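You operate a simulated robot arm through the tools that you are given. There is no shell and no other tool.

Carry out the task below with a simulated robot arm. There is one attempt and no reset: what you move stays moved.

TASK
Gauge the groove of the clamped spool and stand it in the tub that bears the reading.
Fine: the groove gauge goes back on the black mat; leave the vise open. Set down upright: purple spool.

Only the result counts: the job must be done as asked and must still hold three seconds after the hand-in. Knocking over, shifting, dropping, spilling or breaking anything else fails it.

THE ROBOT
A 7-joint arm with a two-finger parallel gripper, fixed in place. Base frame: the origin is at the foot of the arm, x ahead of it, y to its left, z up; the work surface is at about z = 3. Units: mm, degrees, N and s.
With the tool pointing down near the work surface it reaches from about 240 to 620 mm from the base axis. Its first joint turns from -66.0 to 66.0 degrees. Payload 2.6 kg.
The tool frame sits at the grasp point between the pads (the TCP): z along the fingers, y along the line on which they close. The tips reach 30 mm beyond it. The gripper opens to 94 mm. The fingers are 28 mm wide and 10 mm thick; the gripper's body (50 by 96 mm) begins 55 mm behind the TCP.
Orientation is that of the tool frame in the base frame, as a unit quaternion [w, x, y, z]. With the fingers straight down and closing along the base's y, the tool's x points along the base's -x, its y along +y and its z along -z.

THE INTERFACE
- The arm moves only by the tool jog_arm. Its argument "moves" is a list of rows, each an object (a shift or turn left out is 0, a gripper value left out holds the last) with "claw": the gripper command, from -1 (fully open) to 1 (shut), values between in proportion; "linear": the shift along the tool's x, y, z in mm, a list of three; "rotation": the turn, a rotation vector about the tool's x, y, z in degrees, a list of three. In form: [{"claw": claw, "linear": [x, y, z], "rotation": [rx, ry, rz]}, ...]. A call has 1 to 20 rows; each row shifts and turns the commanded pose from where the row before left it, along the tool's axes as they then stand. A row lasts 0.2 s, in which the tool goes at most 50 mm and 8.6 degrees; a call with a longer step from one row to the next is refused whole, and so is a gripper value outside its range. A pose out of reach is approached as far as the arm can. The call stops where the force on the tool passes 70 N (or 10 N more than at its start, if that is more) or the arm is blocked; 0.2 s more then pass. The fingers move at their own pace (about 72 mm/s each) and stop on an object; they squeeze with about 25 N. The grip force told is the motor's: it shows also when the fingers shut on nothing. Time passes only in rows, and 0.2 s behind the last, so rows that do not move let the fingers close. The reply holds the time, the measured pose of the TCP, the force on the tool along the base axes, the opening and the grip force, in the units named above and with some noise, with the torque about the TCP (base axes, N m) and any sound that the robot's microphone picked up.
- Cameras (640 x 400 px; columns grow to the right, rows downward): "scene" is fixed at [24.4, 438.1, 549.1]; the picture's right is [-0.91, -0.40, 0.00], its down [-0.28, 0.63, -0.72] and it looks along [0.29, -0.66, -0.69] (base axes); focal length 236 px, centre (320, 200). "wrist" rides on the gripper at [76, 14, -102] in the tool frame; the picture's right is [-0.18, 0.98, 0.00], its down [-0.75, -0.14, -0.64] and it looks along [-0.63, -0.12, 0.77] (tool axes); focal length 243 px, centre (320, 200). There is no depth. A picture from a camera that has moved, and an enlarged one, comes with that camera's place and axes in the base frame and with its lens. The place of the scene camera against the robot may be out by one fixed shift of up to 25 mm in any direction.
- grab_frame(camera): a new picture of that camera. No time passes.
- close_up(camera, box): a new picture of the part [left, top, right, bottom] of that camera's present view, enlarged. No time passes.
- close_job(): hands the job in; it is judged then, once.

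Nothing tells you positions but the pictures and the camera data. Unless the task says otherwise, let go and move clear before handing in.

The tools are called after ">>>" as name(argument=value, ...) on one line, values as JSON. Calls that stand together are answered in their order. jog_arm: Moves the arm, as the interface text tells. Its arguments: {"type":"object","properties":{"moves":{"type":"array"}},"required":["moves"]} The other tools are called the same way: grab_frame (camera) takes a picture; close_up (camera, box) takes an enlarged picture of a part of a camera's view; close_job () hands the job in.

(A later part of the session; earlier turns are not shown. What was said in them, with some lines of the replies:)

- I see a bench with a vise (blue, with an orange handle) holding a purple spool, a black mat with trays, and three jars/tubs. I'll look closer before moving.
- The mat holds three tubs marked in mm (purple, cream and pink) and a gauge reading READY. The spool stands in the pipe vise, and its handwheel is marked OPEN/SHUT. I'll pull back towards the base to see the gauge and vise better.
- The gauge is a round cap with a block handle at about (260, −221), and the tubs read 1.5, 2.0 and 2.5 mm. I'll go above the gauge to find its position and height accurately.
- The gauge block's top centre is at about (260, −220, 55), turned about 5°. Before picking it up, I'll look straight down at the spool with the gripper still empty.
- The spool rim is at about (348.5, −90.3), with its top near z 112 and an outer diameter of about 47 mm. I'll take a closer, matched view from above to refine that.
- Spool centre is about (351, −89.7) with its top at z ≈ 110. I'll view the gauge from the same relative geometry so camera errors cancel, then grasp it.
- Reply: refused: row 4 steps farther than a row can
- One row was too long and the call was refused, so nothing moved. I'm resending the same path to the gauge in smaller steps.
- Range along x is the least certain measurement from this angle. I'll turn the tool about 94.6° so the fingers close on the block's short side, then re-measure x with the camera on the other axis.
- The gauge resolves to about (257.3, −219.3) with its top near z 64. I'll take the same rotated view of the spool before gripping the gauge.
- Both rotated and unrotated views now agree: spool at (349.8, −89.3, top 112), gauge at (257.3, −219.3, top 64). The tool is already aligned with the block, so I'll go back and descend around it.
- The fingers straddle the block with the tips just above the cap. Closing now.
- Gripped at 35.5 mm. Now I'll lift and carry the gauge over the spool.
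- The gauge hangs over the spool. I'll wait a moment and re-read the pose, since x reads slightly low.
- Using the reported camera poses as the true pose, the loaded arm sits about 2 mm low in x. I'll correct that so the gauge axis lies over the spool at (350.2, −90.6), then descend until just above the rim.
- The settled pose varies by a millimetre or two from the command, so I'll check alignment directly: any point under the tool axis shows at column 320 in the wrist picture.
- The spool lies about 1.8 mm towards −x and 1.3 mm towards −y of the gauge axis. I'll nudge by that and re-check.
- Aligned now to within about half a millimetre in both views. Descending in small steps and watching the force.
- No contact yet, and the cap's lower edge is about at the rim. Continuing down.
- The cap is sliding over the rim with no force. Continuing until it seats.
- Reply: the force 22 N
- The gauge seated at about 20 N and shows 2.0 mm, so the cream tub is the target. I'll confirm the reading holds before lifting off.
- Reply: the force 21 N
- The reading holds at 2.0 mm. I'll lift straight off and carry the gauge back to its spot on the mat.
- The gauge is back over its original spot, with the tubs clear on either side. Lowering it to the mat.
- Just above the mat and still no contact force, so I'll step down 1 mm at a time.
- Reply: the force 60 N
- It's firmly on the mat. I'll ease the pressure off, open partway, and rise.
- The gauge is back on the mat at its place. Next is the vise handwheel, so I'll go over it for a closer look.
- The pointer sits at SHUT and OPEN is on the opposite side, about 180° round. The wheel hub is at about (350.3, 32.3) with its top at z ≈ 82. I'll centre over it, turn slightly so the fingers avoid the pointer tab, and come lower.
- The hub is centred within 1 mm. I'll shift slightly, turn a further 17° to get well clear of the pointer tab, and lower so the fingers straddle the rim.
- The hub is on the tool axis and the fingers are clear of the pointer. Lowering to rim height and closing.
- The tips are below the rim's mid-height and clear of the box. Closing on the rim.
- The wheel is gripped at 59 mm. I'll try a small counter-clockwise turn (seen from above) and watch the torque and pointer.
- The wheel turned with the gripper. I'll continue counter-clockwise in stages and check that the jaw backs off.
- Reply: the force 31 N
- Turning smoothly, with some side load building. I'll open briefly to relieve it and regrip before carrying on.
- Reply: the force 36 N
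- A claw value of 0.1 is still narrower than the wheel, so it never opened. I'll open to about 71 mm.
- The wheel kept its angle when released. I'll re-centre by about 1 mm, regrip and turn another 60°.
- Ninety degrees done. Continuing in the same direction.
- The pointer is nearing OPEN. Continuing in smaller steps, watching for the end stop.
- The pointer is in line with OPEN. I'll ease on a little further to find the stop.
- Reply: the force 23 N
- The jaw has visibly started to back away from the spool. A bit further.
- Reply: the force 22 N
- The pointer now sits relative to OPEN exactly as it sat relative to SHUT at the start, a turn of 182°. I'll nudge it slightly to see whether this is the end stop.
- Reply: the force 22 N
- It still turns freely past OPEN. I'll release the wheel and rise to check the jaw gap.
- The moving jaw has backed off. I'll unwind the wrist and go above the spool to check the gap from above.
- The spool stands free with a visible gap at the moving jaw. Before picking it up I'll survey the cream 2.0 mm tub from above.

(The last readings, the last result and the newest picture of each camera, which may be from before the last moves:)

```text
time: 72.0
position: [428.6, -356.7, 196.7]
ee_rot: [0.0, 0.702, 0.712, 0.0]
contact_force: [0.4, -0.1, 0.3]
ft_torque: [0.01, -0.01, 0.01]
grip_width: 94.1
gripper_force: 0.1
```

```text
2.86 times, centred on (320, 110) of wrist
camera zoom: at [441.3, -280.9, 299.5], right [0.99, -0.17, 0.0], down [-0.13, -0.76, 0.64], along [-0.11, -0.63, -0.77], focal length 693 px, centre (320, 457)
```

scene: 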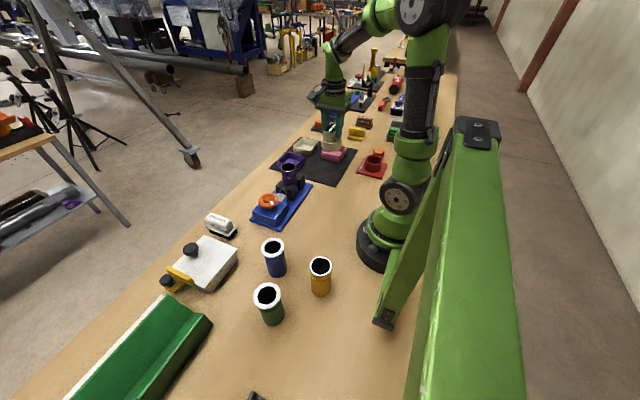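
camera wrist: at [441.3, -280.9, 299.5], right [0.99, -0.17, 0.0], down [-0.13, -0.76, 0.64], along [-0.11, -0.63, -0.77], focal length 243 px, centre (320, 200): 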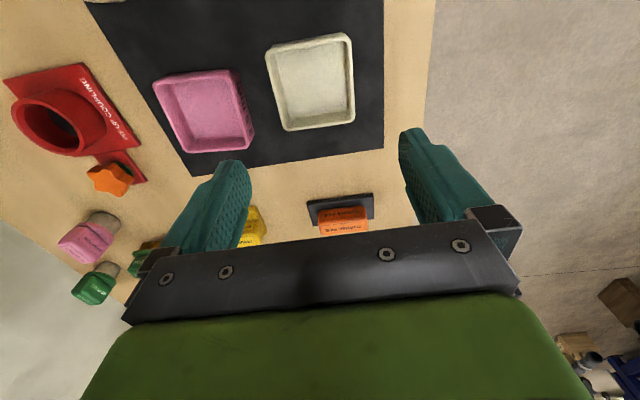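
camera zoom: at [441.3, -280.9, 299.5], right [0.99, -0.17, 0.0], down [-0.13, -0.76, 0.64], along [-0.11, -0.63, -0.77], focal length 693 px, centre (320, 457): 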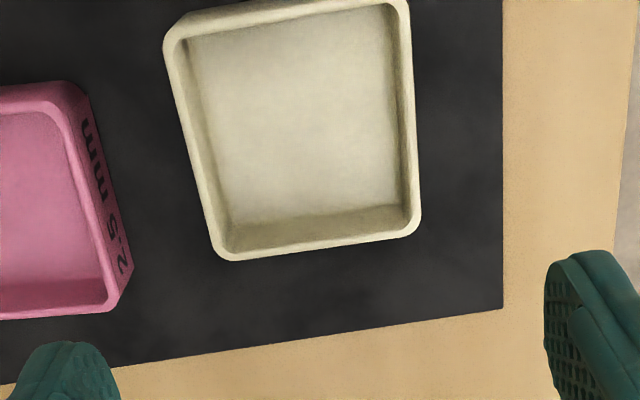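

The cream tub is centred at about (423.5, −352) with roughly 80 mm outer sides, so there is ample room for the 48 mm spool. Returning to the spool to pick it up.

>>> jog_arm(moves=[{"linear": [46, -13, 0]}, {"linear": [45, -13, 0]}, {"linear": [45, -12, 0]}, {"linear": [45, -12, 0]}, {"linear": [45, -12, 0]}, {"linear": [41.8, -12.2, 0]}, {"linear": [0, 0, 20]}, {}, {}, {}])

>>> close_up(camera="wrist", box=[240, 80, 400, 190])

```text
time: 74.2
position: [352.1, -88.8, 174.8]
ee_rot: [0.0, 0.702, 0.712, 0.0]
contact_force: [-1.1, -0.4, -0.4]
ft_torque: [-0.01, -0.03, -0.04]
grip_width: 93.9
gripper_force: 0.0
```

```text
3.64 times, centred on (320, 135) of wrist
camera zoom: at [365.3, -12.2, 277.7], right [0.99, -0.17, 0.0], down [-0.13, -0.76, 0.64], along [-0.11, -0.63, -0.77], focal length 882 px, centre (320, 436)
```

zoom: 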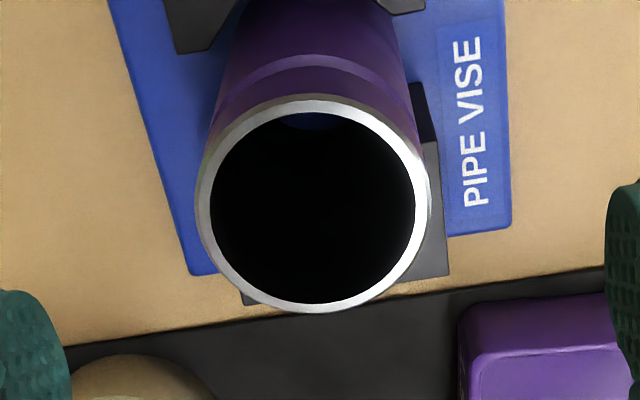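

The spool is offset −2 mm and −1.8 mm in the tool frame. I'll correct and descend to grip it above the jaws.

>>> jog_arm(moves=[{"linear": [-2, -1.8, 0]}, {"linear": [0, 0, 20]}, {"linear": [0, 0, 20]}, {}, {}])

>>> close_up(camera="wrist", box=[220, 100, 420, 230])

```text
time: 75.4
position: [348.5, -90.7, 134.1]
ee_rot: [0.0, 0.703, 0.712, 0.001]
contact_force: [-0.7, 0.0, 0.5]
ft_torque: [0.04, -0.03, -0.02]
grip_width: 94.4
gripper_force: 0.0
```

```text
3.08 times, centred on (320, 165) of wrist
camera zoom: at [362.1, -14.4, 238.0], right [0.99, -0.17, 0.0], down [-0.13, -0.76, 0.64], along [-0.11, -0.63, -0.77], focal length 746 px, centre (320, 308)
```

zoom: 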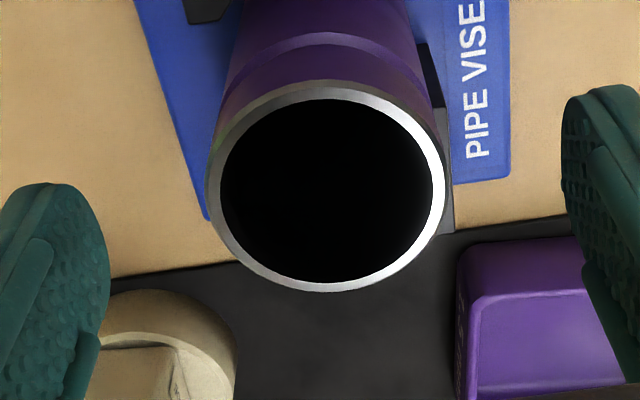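

Within about 1 mm. I'll fine-tune, descend and close gently.

>>> jog_arm(moves=[{"linear": [0, 1.2, 0]}, {"linear": [0, 0, 15]}, {"linear": [0, 0, 12]}, {"linear": [0, 0, 6]}, {}, {}])

>>> close_up(camera="scene", box=[240, 120, 340, 210])

>>> grab_frame(camera="wrist")

```text
time: 76.8
position: [349.1, -89.9, 101.0]
ee_rot: [0.0, 0.702, 0.712, 0.0]
contact_force: [-0.1, -0.7, -0.5]
ft_torque: [-0.07, 0.0, -0.01]
grip_width: 93.9
gripper_force: 0.1
```

```text
4.44 times, centred on (290, 165) of scene
camera zoom: at [24.4, 438.1, 549.1], right [-0.91, -0.4, 0.0], down [-0.28, 0.63, -0.72], along [0.29, -0.66, -0.69], focal length 1051 px, centre (453, 356)
```

zoom: 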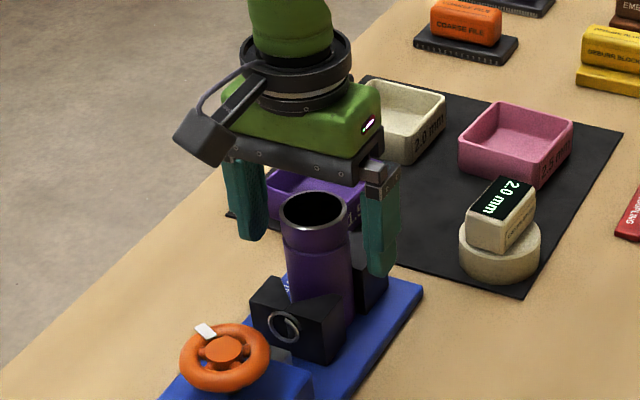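

```text
taken
camera wrist: at [363.2, -14.6, 205.2], right [0.99, -0.17, 0.0], down [-0.13, -0.76, 0.64], along [-0.11, -0.63, -0.77], focal length 243 px, centre (320, 200)
```

wrist: 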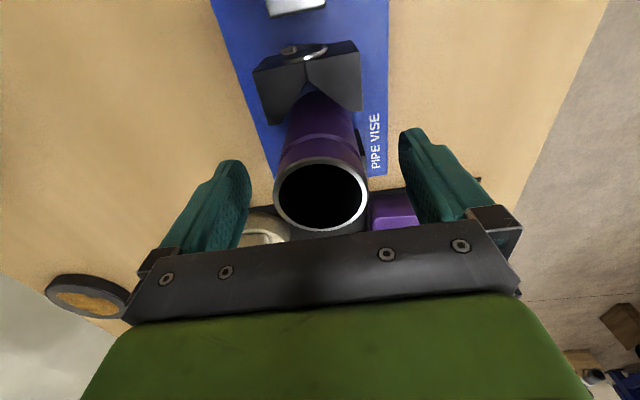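

The fingers are either side of the spool's upper body, above the jaws. Closing.

>>> jog_arm(moves=[{"claw": -0.2}, {"claw": 0.1}, {"claw": 0.4}, {"claw": 1}, {"claw": 1}, {}])

>>> jog_arm(moves=[{"linear": [0, 0, -3]}, {"linear": [0, 0, -5]}, {}])

>>> close_up(camera="scene", box=[240, 120, 340, 210])

```text
time: 78.2
position: [351.0, -90.7, 102.2]
ee_rot: [0.0, 0.702, 0.712, 0.0]
contact_force: [1.8, 1.1, 0.1]
ft_torque: [0.0, -0.06, 0.0]
grip_width: 47.2
gripper_force: 24.9
```

```text
time: 79.0
position: [348.9, -90.6, 111.3]
ee_rot: [0.0, 0.702, 0.712, 0.0]
contact_force: [4.6, 5.4, -5.7]
ft_torque: [0.35, -0.28, -0.02]
grip_width: 47.0
gripper_force: 24.8
```

```text
4.44 times, centred on (290, 165) of scene
camera zoom: at [24.4, 438.1, 549.1], right [-0.91, -0.4, 0.0], down [-0.28, 0.63, -0.72], along [0.29, -0.66, -0.69], focal length 1051 px, centre (453, 356)
```

zoom: 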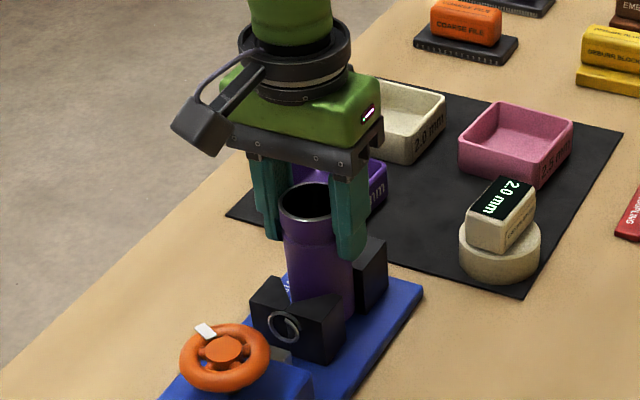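

It lifts, with a light side contact from the fixed jaw. I'll shift 1.5 mm away from that jaw and keep lifting in steps.

>>> jog_arm(moves=[{"linear": [1.5, 0.5, 0]}, {"linear": [0, 0, -4]}, {}])

>>> jog_arm(moves=[{"linear": [0, 0, -8]}, {"linear": [0, 0, -10]}, {"linear": [0, 0, -15]}, {"linear": [0, 0, -15]}, {"linear": [0, 0, -15]}, {}])

>>> close_up(camera="scene", box=[240, 90, 340, 210])

```text
time: 79.8
position: [349.1, -87.7, 112.8]
ee_rot: [0.0, 0.702, 0.712, 0.001]
contact_force: [-0.4, 0.1, -2.9]
ft_torque: [-0.03, 0.03, -0.03]
grip_width: 46.8
gripper_force: 25.7
```

```text
time: 81.2
position: [350.1, -88.9, 176.5]
ee_rot: [-0.001, 0.702, 0.712, 0.001]
contact_force: [0.0, -0.4, -2.1]
ft_torque: [-0.02, 0.0, 0.0]
grip_width: 46.9
gripper_force: 24.7
```

```text
3.33 times, centred on (290, 150) of scene
camera zoom: at [24.4, 438.1, 549.1], right [-0.91, -0.4, 0.0], down [-0.28, 0.63, -0.72], along [0.29, -0.66, -0.69], focal length 788 px, centre (420, 367)
```

zoom: 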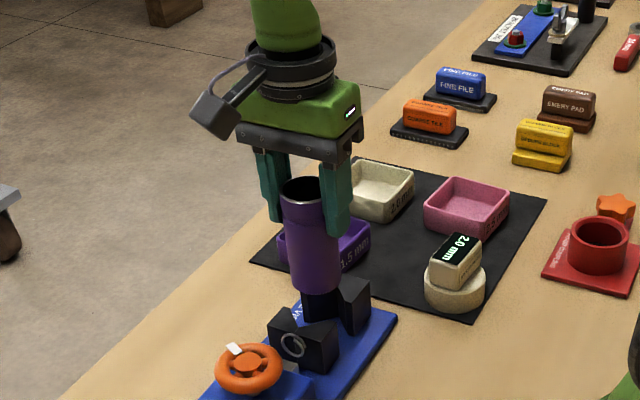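

The spool is free and hangs upright. I'll raise it a little more and carry it over to the cream tub.

>>> jog_arm(moves=[{"linear": [0, 0, -20]}, {"linear": [-24, 5, 0]}, {"linear": [-30, 8, 0]}, {"linear": [-30, 8, 0]}, {"linear": [-30, 8, 0]}, {"linear": [-30, 8, 0]}, {"linear": [-30, 8, 0]}, {"linear": [-30, 8, 0]}, {"linear": [-30, 8, 0]}, {"linear": [-30, 8.8, 0]}, {}, {}, {}])

>>> grab_frame(camera="wrist")

>>> close_up(camera="scene", box=[270, 90, 370, 190])

```text
time: 84.0
position: [421.8, -351.9, 196.8]
ee_rot: [0.0, 0.702, 0.712, 0.0]
contact_force: [0.3, 0.0, -2.3]
ft_torque: [0.02, -0.02, 0.01]
grip_width: 47.1
gripper_force: 24.6
```

```text
taken
camera wrist: at [435.7, -275.4, 300.9], right [0.99, -0.17, 0.0], down [-0.13, -0.76, 0.64], along [-0.11, -0.63, -0.77], focal length 243 px, centre (320, 200)
```

wrist: 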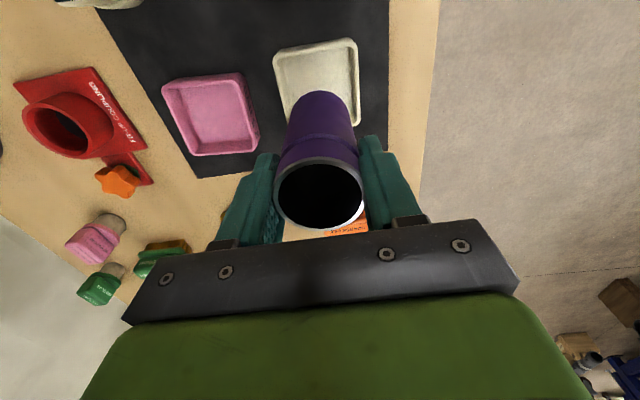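

```text
4.00 times, centred on (320, 140) of scene
camera zoom: at [24.4, 438.0, 549.1], right [-0.91, -0.4, 0.0], down [-0.28, 0.63, -0.72], along [0.29, -0.66, -0.69], focal length 946 px, centre (320, 440)
```

zoom: 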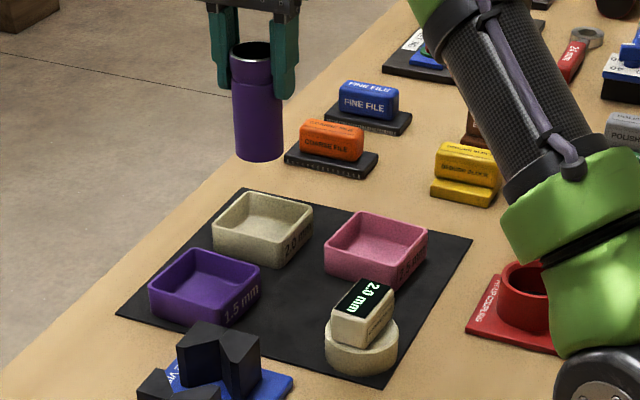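

The spool is over the cream tub in both views. I'll trim by about 1 mm and lower it, slowing near the floor.

>>> jog_arm(moves=[{"linear": [-1.4, 1.2, 0]}, {"linear": [0, 0, 20]}, {"linear": [0, 0, 20]}, {"linear": [0, 0, 15]}, {}, {}])

>>> close_up(camera="scene", box=[280, 110, 350, 180])

>>> grab_frame(camera="wrist")

```text
time: 85.4
position: [425.3, -353.8, 141.7]
ee_rot: [0.0, 0.702, 0.712, 0.0]
contact_force: [-0.4, -1.2, -2.4]
ft_torque: [0.0, -0.03, 0.02]
grip_width: 46.9
gripper_force: 24.9
```

```text
5.71 times, centred on (315, 145) of scene
camera zoom: at [24.4, 438.1, 549.1], right [-0.91, -0.4, 0.0], down [-0.28, 0.63, -0.72], along [0.29, -0.66, -0.69], focal length 1352 px, centre (349, 514)
```

zoom: 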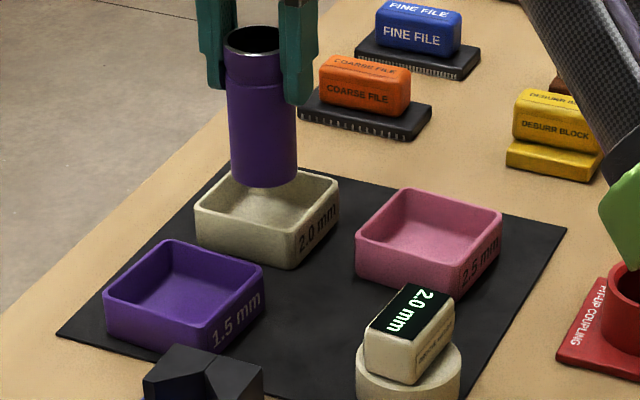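

```text
taken
camera wrist: at [437.7, -277.6, 245.4], right [0.99, -0.17, 0.0], down [-0.13, -0.76, 0.64], along [-0.11, -0.63, -0.77], focal length 243 px, centre (320, 200)
```

wrist: 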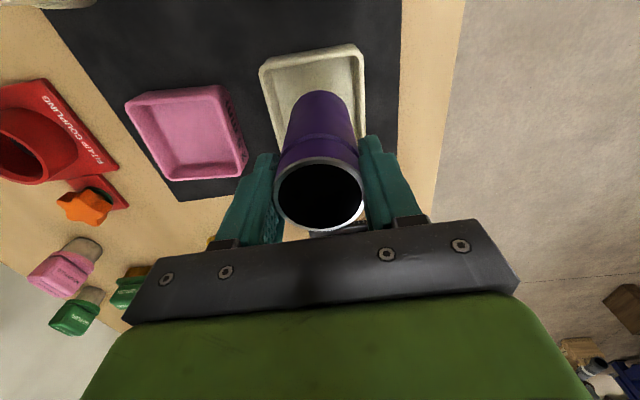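

Tracking well over the tub. Lowering further.

>>> jog_arm(moves=[{"linear": [0, 0, 10]}, {"linear": [0, 0, 8]}, {}, {}])

>>> close_up(camera="scene", box=[290, 120, 340, 170])

>>> close_up(camera="wrist", box=[220, 30, 420, 180])

```text
time: 86.4
position: [422.3, -353.0, 123.5]
ee_rot: [0.0, 0.702, 0.712, 0.0]
contact_force: [-0.1, 0.4, -3.0]
ft_torque: [0.04, 0.0, 0.02]
grip_width: 46.7
gripper_force: 25.4
```

```text
8.00 times, centred on (315, 145) of scene
camera zoom: at [24.4, 438.1, 549.1], right [-0.91, -0.4, 0.0], down [-0.28, 0.63, -0.72], along [0.29, -0.66, -0.69], focal length 1892 px, centre (360, 640)
```

zoom: 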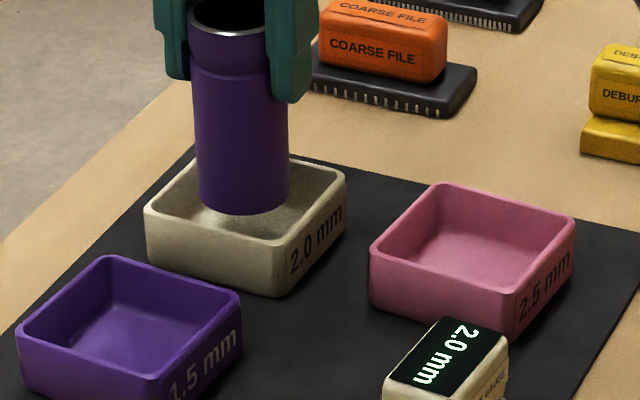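

```text
2.67 times, centred on (320, 105) of wrist
camera zoom: at [437.2, -277.1, 227.2], right [0.99, -0.17, 0.0], down [-0.13, -0.76, 0.64], along [-0.11, -0.63, -0.77], focal length 647 px, centre (320, 453)
```

zoom: 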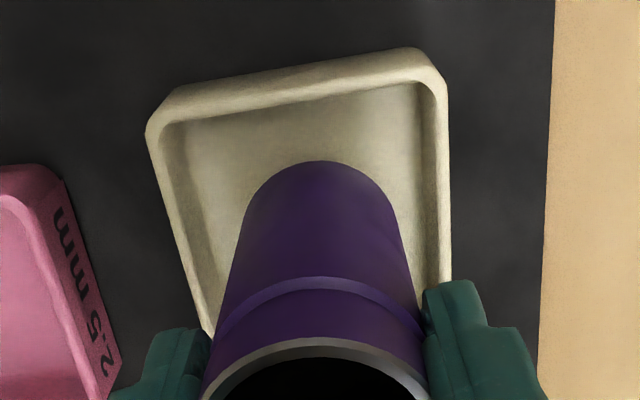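

The spool's lower edge is at rim height and centred in the tub. Continuing down to the floor, stepping gently near contact.

>>> jog_arm(moves=[{"linear": [0, 0, 6]}, {"linear": [0, 0, 6]}, {"linear": [0, 0, 5]}, {}, {}])

>>> jog_arm(moves=[{"linear": [0, 0, 2]}, {"linear": [0, 0, 2]}, {}])

>>> close_up(camera="scene", box=[290, 120, 340, 170])

```text
time: 87.6
position: [424.7, -354.6, 105.6]
ee_rot: [0.0, 0.702, 0.712, 0.0]
contact_force: [1.2, 0.6, -2.2]
ft_torque: [0.0, 0.02, 0.04]
grip_width: 47.0
gripper_force: 24.8
```

```text
time: 88.4
position: [422.6, -353.3, 101.9]
ee_rot: [0.0, 0.703, 0.712, 0.0]
contact_force: [0.4, -0.3, -3.7]
ft_torque: [0.01, 0.0, 0.0]
grip_width: 47.4
gripper_force: 24.8
```

```text
8.00 times, centred on (315, 145) of scene
camera zoom: at [24.4, 438.1, 549.1], right [-0.91, -0.4, 0.0], down [-0.28, 0.63, -0.72], along [0.29, -0.66, -0.69], focal length 1892 px, centre (360, 640)
```

zoom: 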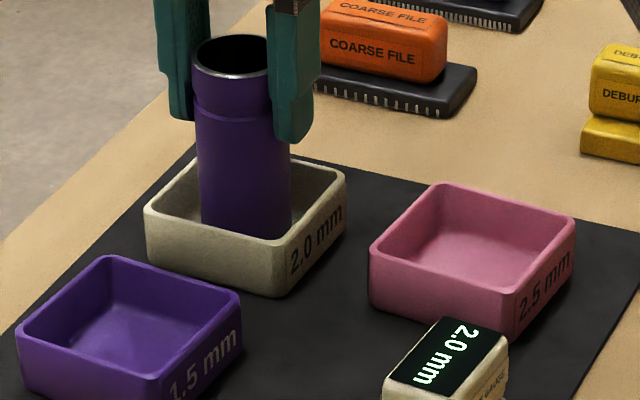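

>>> jog_arm(moves=[{"linear": [0, 0, 1.5]}, {"linear": [0, 0, 1.5]}, {}])

>>> jog_arm(moves=[{"linear": [0, 0, 1]}, {}])

>>> jog_arm(moves=[{"linear": [0, 0, 1]}, {}])

```text
time: 89.2
position: [423.6, -352.7, 100.3]
ee_rot: [0.001, 0.702, 0.712, -0.001]
contact_force: [0.6, 0.0, -2.8]
ft_torque: [0.0, 0.02, 0.01]
grip_width: 46.9
gripper_force: 25.1
```

```text
time: 89.8
position: [424.2, -353.3, 99.7]
ee_rot: [0.001, 0.702, 0.712, -0.001]
contact_force: [-2.3, 0.2, 4.3]
ft_torque: [0.16, 0.28, 0.0]
grip_width: 47.1
gripper_force: 25.3
```

```text
time: 90.4
position: [423.5, -353.3, 99.4]
ee_rot: [0.001, 0.702, 0.712, 0.0]
contact_force: [-4.2, 3.8, 13.7]
ft_torque: [0.36, 0.46, -0.05]
grip_width: 46.9
gripper_force: 24.8
```

The spool is resting on the tub floor. I'll ease off slightly, open, and rise clear.

>>> jog_arm(moves=[{"linear": [0, 0, -0.6]}, {}, {"claw": -0.1}, {"claw": -0.3}, {"claw": -0.6}, {"claw": -1}, {}, {}])

>>> close_up(camera="scene", box=[290, 120, 340, 170])

>>> grab_frame(camera="wrist")

```text
time: 92.2
position: [424.7, -353.0, 98.8]
ee_rot: [0.001, 0.702, 0.712, 0.0]
contact_force: [-1.3, -0.3, 0.1]
ft_torque: [0.03, -0.04, -0.01]
grip_width: 93.9
gripper_force: 0.0
```

```text
8.00 times, centred on (315, 145) of scene
camera zoom: at [24.4, 438.1, 549.1], right [-0.91, -0.4, 0.0], down [-0.28, 0.63, -0.72], along [0.29, -0.66, -0.69], focal length 1892 px, centre (360, 640)
```

zoom: 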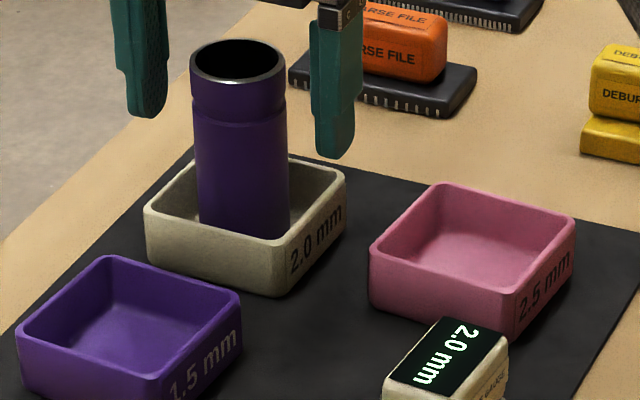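

```text
taken
camera wrist: at [437.3, -276.6, 201.7], right [0.99, -0.17, 0.0], down [-0.13, -0.76, 0.64], along [-0.11, -0.63, -0.77], focal length 243 px, centre (320, 200)
```

wrist: 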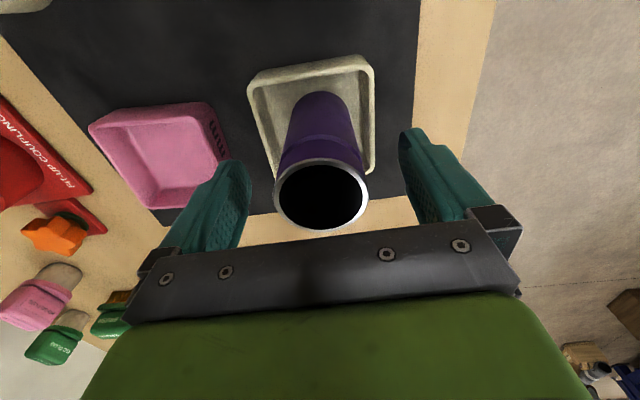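

The spool stands upright in the cream tub with the gripper fully open. Rising clear, then checking the whole scene, including the vise.

>>> jog_arm(moves=[{"linear": [0, 0, -15]}, {"linear": [0, 0, -30]}, {"linear": [0, 0, -40]}, {"linear": [0, 0, -40]}, {"linear": [30, -10, 0]}, {"linear": [40, -12, 0]}, {"linear": [40, -12, 0]}, {}, {}])

>>> grab_frame(camera="scene")

>>> close_up(camera="scene", box=[240, 110, 370, 235])

>>> grab_frame(camera="wrist")

```text
time: 94.2
position: [388.2, -245.4, 225.3]
ee_rot: [0.0, 0.702, 0.712, 0.0]
contact_force: [0.5, 0.2, 0.6]
ft_torque: [0.01, 0.01, -0.02]
grip_width: 93.9
gripper_force: 0.0
```

```text
taken
```

scene: 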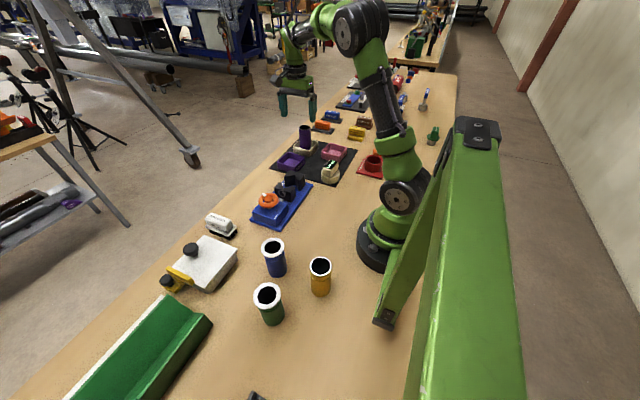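

```text
3.20 times, centred on (305, 172) of scene
camera zoom: at [24.4, 438.1, 549.1], right [-0.91, -0.4, 0.0], down [-0.28, 0.63, -0.72], along [0.29, -0.66, -0.69], focal length 757 px, centre (368, 288)
```

zoom: 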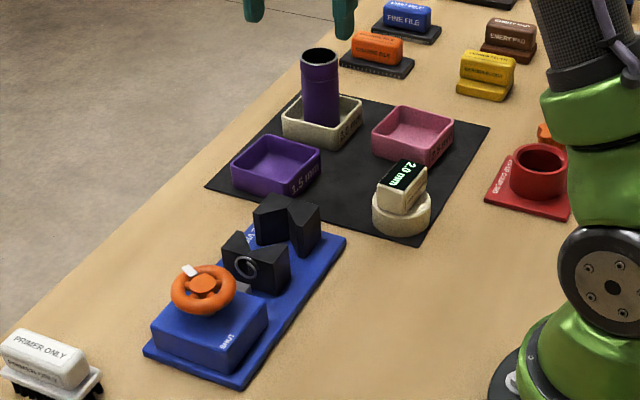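

```text
taken
camera wrist: at [402.0, -168.5, 328.9], right [0.99, -0.17, 0.0], down [-0.13, -0.76, 0.64], along [-0.11, -0.63, -0.77], focal length 243 px, centre (320, 200)
```

wrist: 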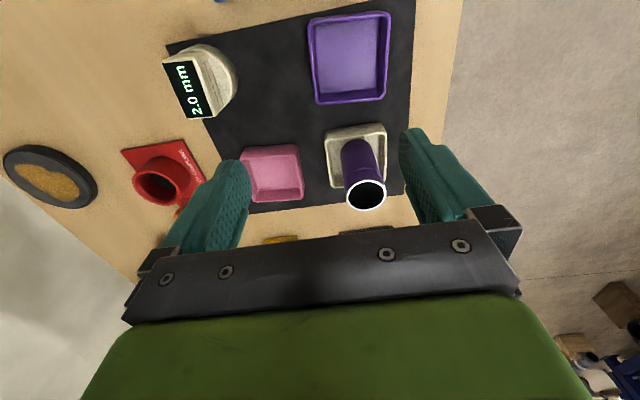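

Everything is in place: the spool stands upright in the 2.0 mm tub, the gauge is back on the mat, and the vise is open. The arm is clear and nothing else has moved, so I'm handing in.

>>> close_job()

```text
The job is handed in.
```

The job is handed in. The groove gauge read 2.0 mm on the clamped spool, so the purple spool now stands upright in the cream tub marked 2.0 mm.

- **Gauge:** it's back on the black mat where it came from, and it was still showing 2.0 mm in the last picture.
- **Vise:** I turned the handwheel about 186° from SHUT, so the pointer is just past OPEN. The jaw backed off enough to free the spool. I never felt an end stop, so I judged "open" from the label and the gap.
- **Everything else:** in the final pictures nothing else appeared to have moved, and the arm was clear with the gripper open.
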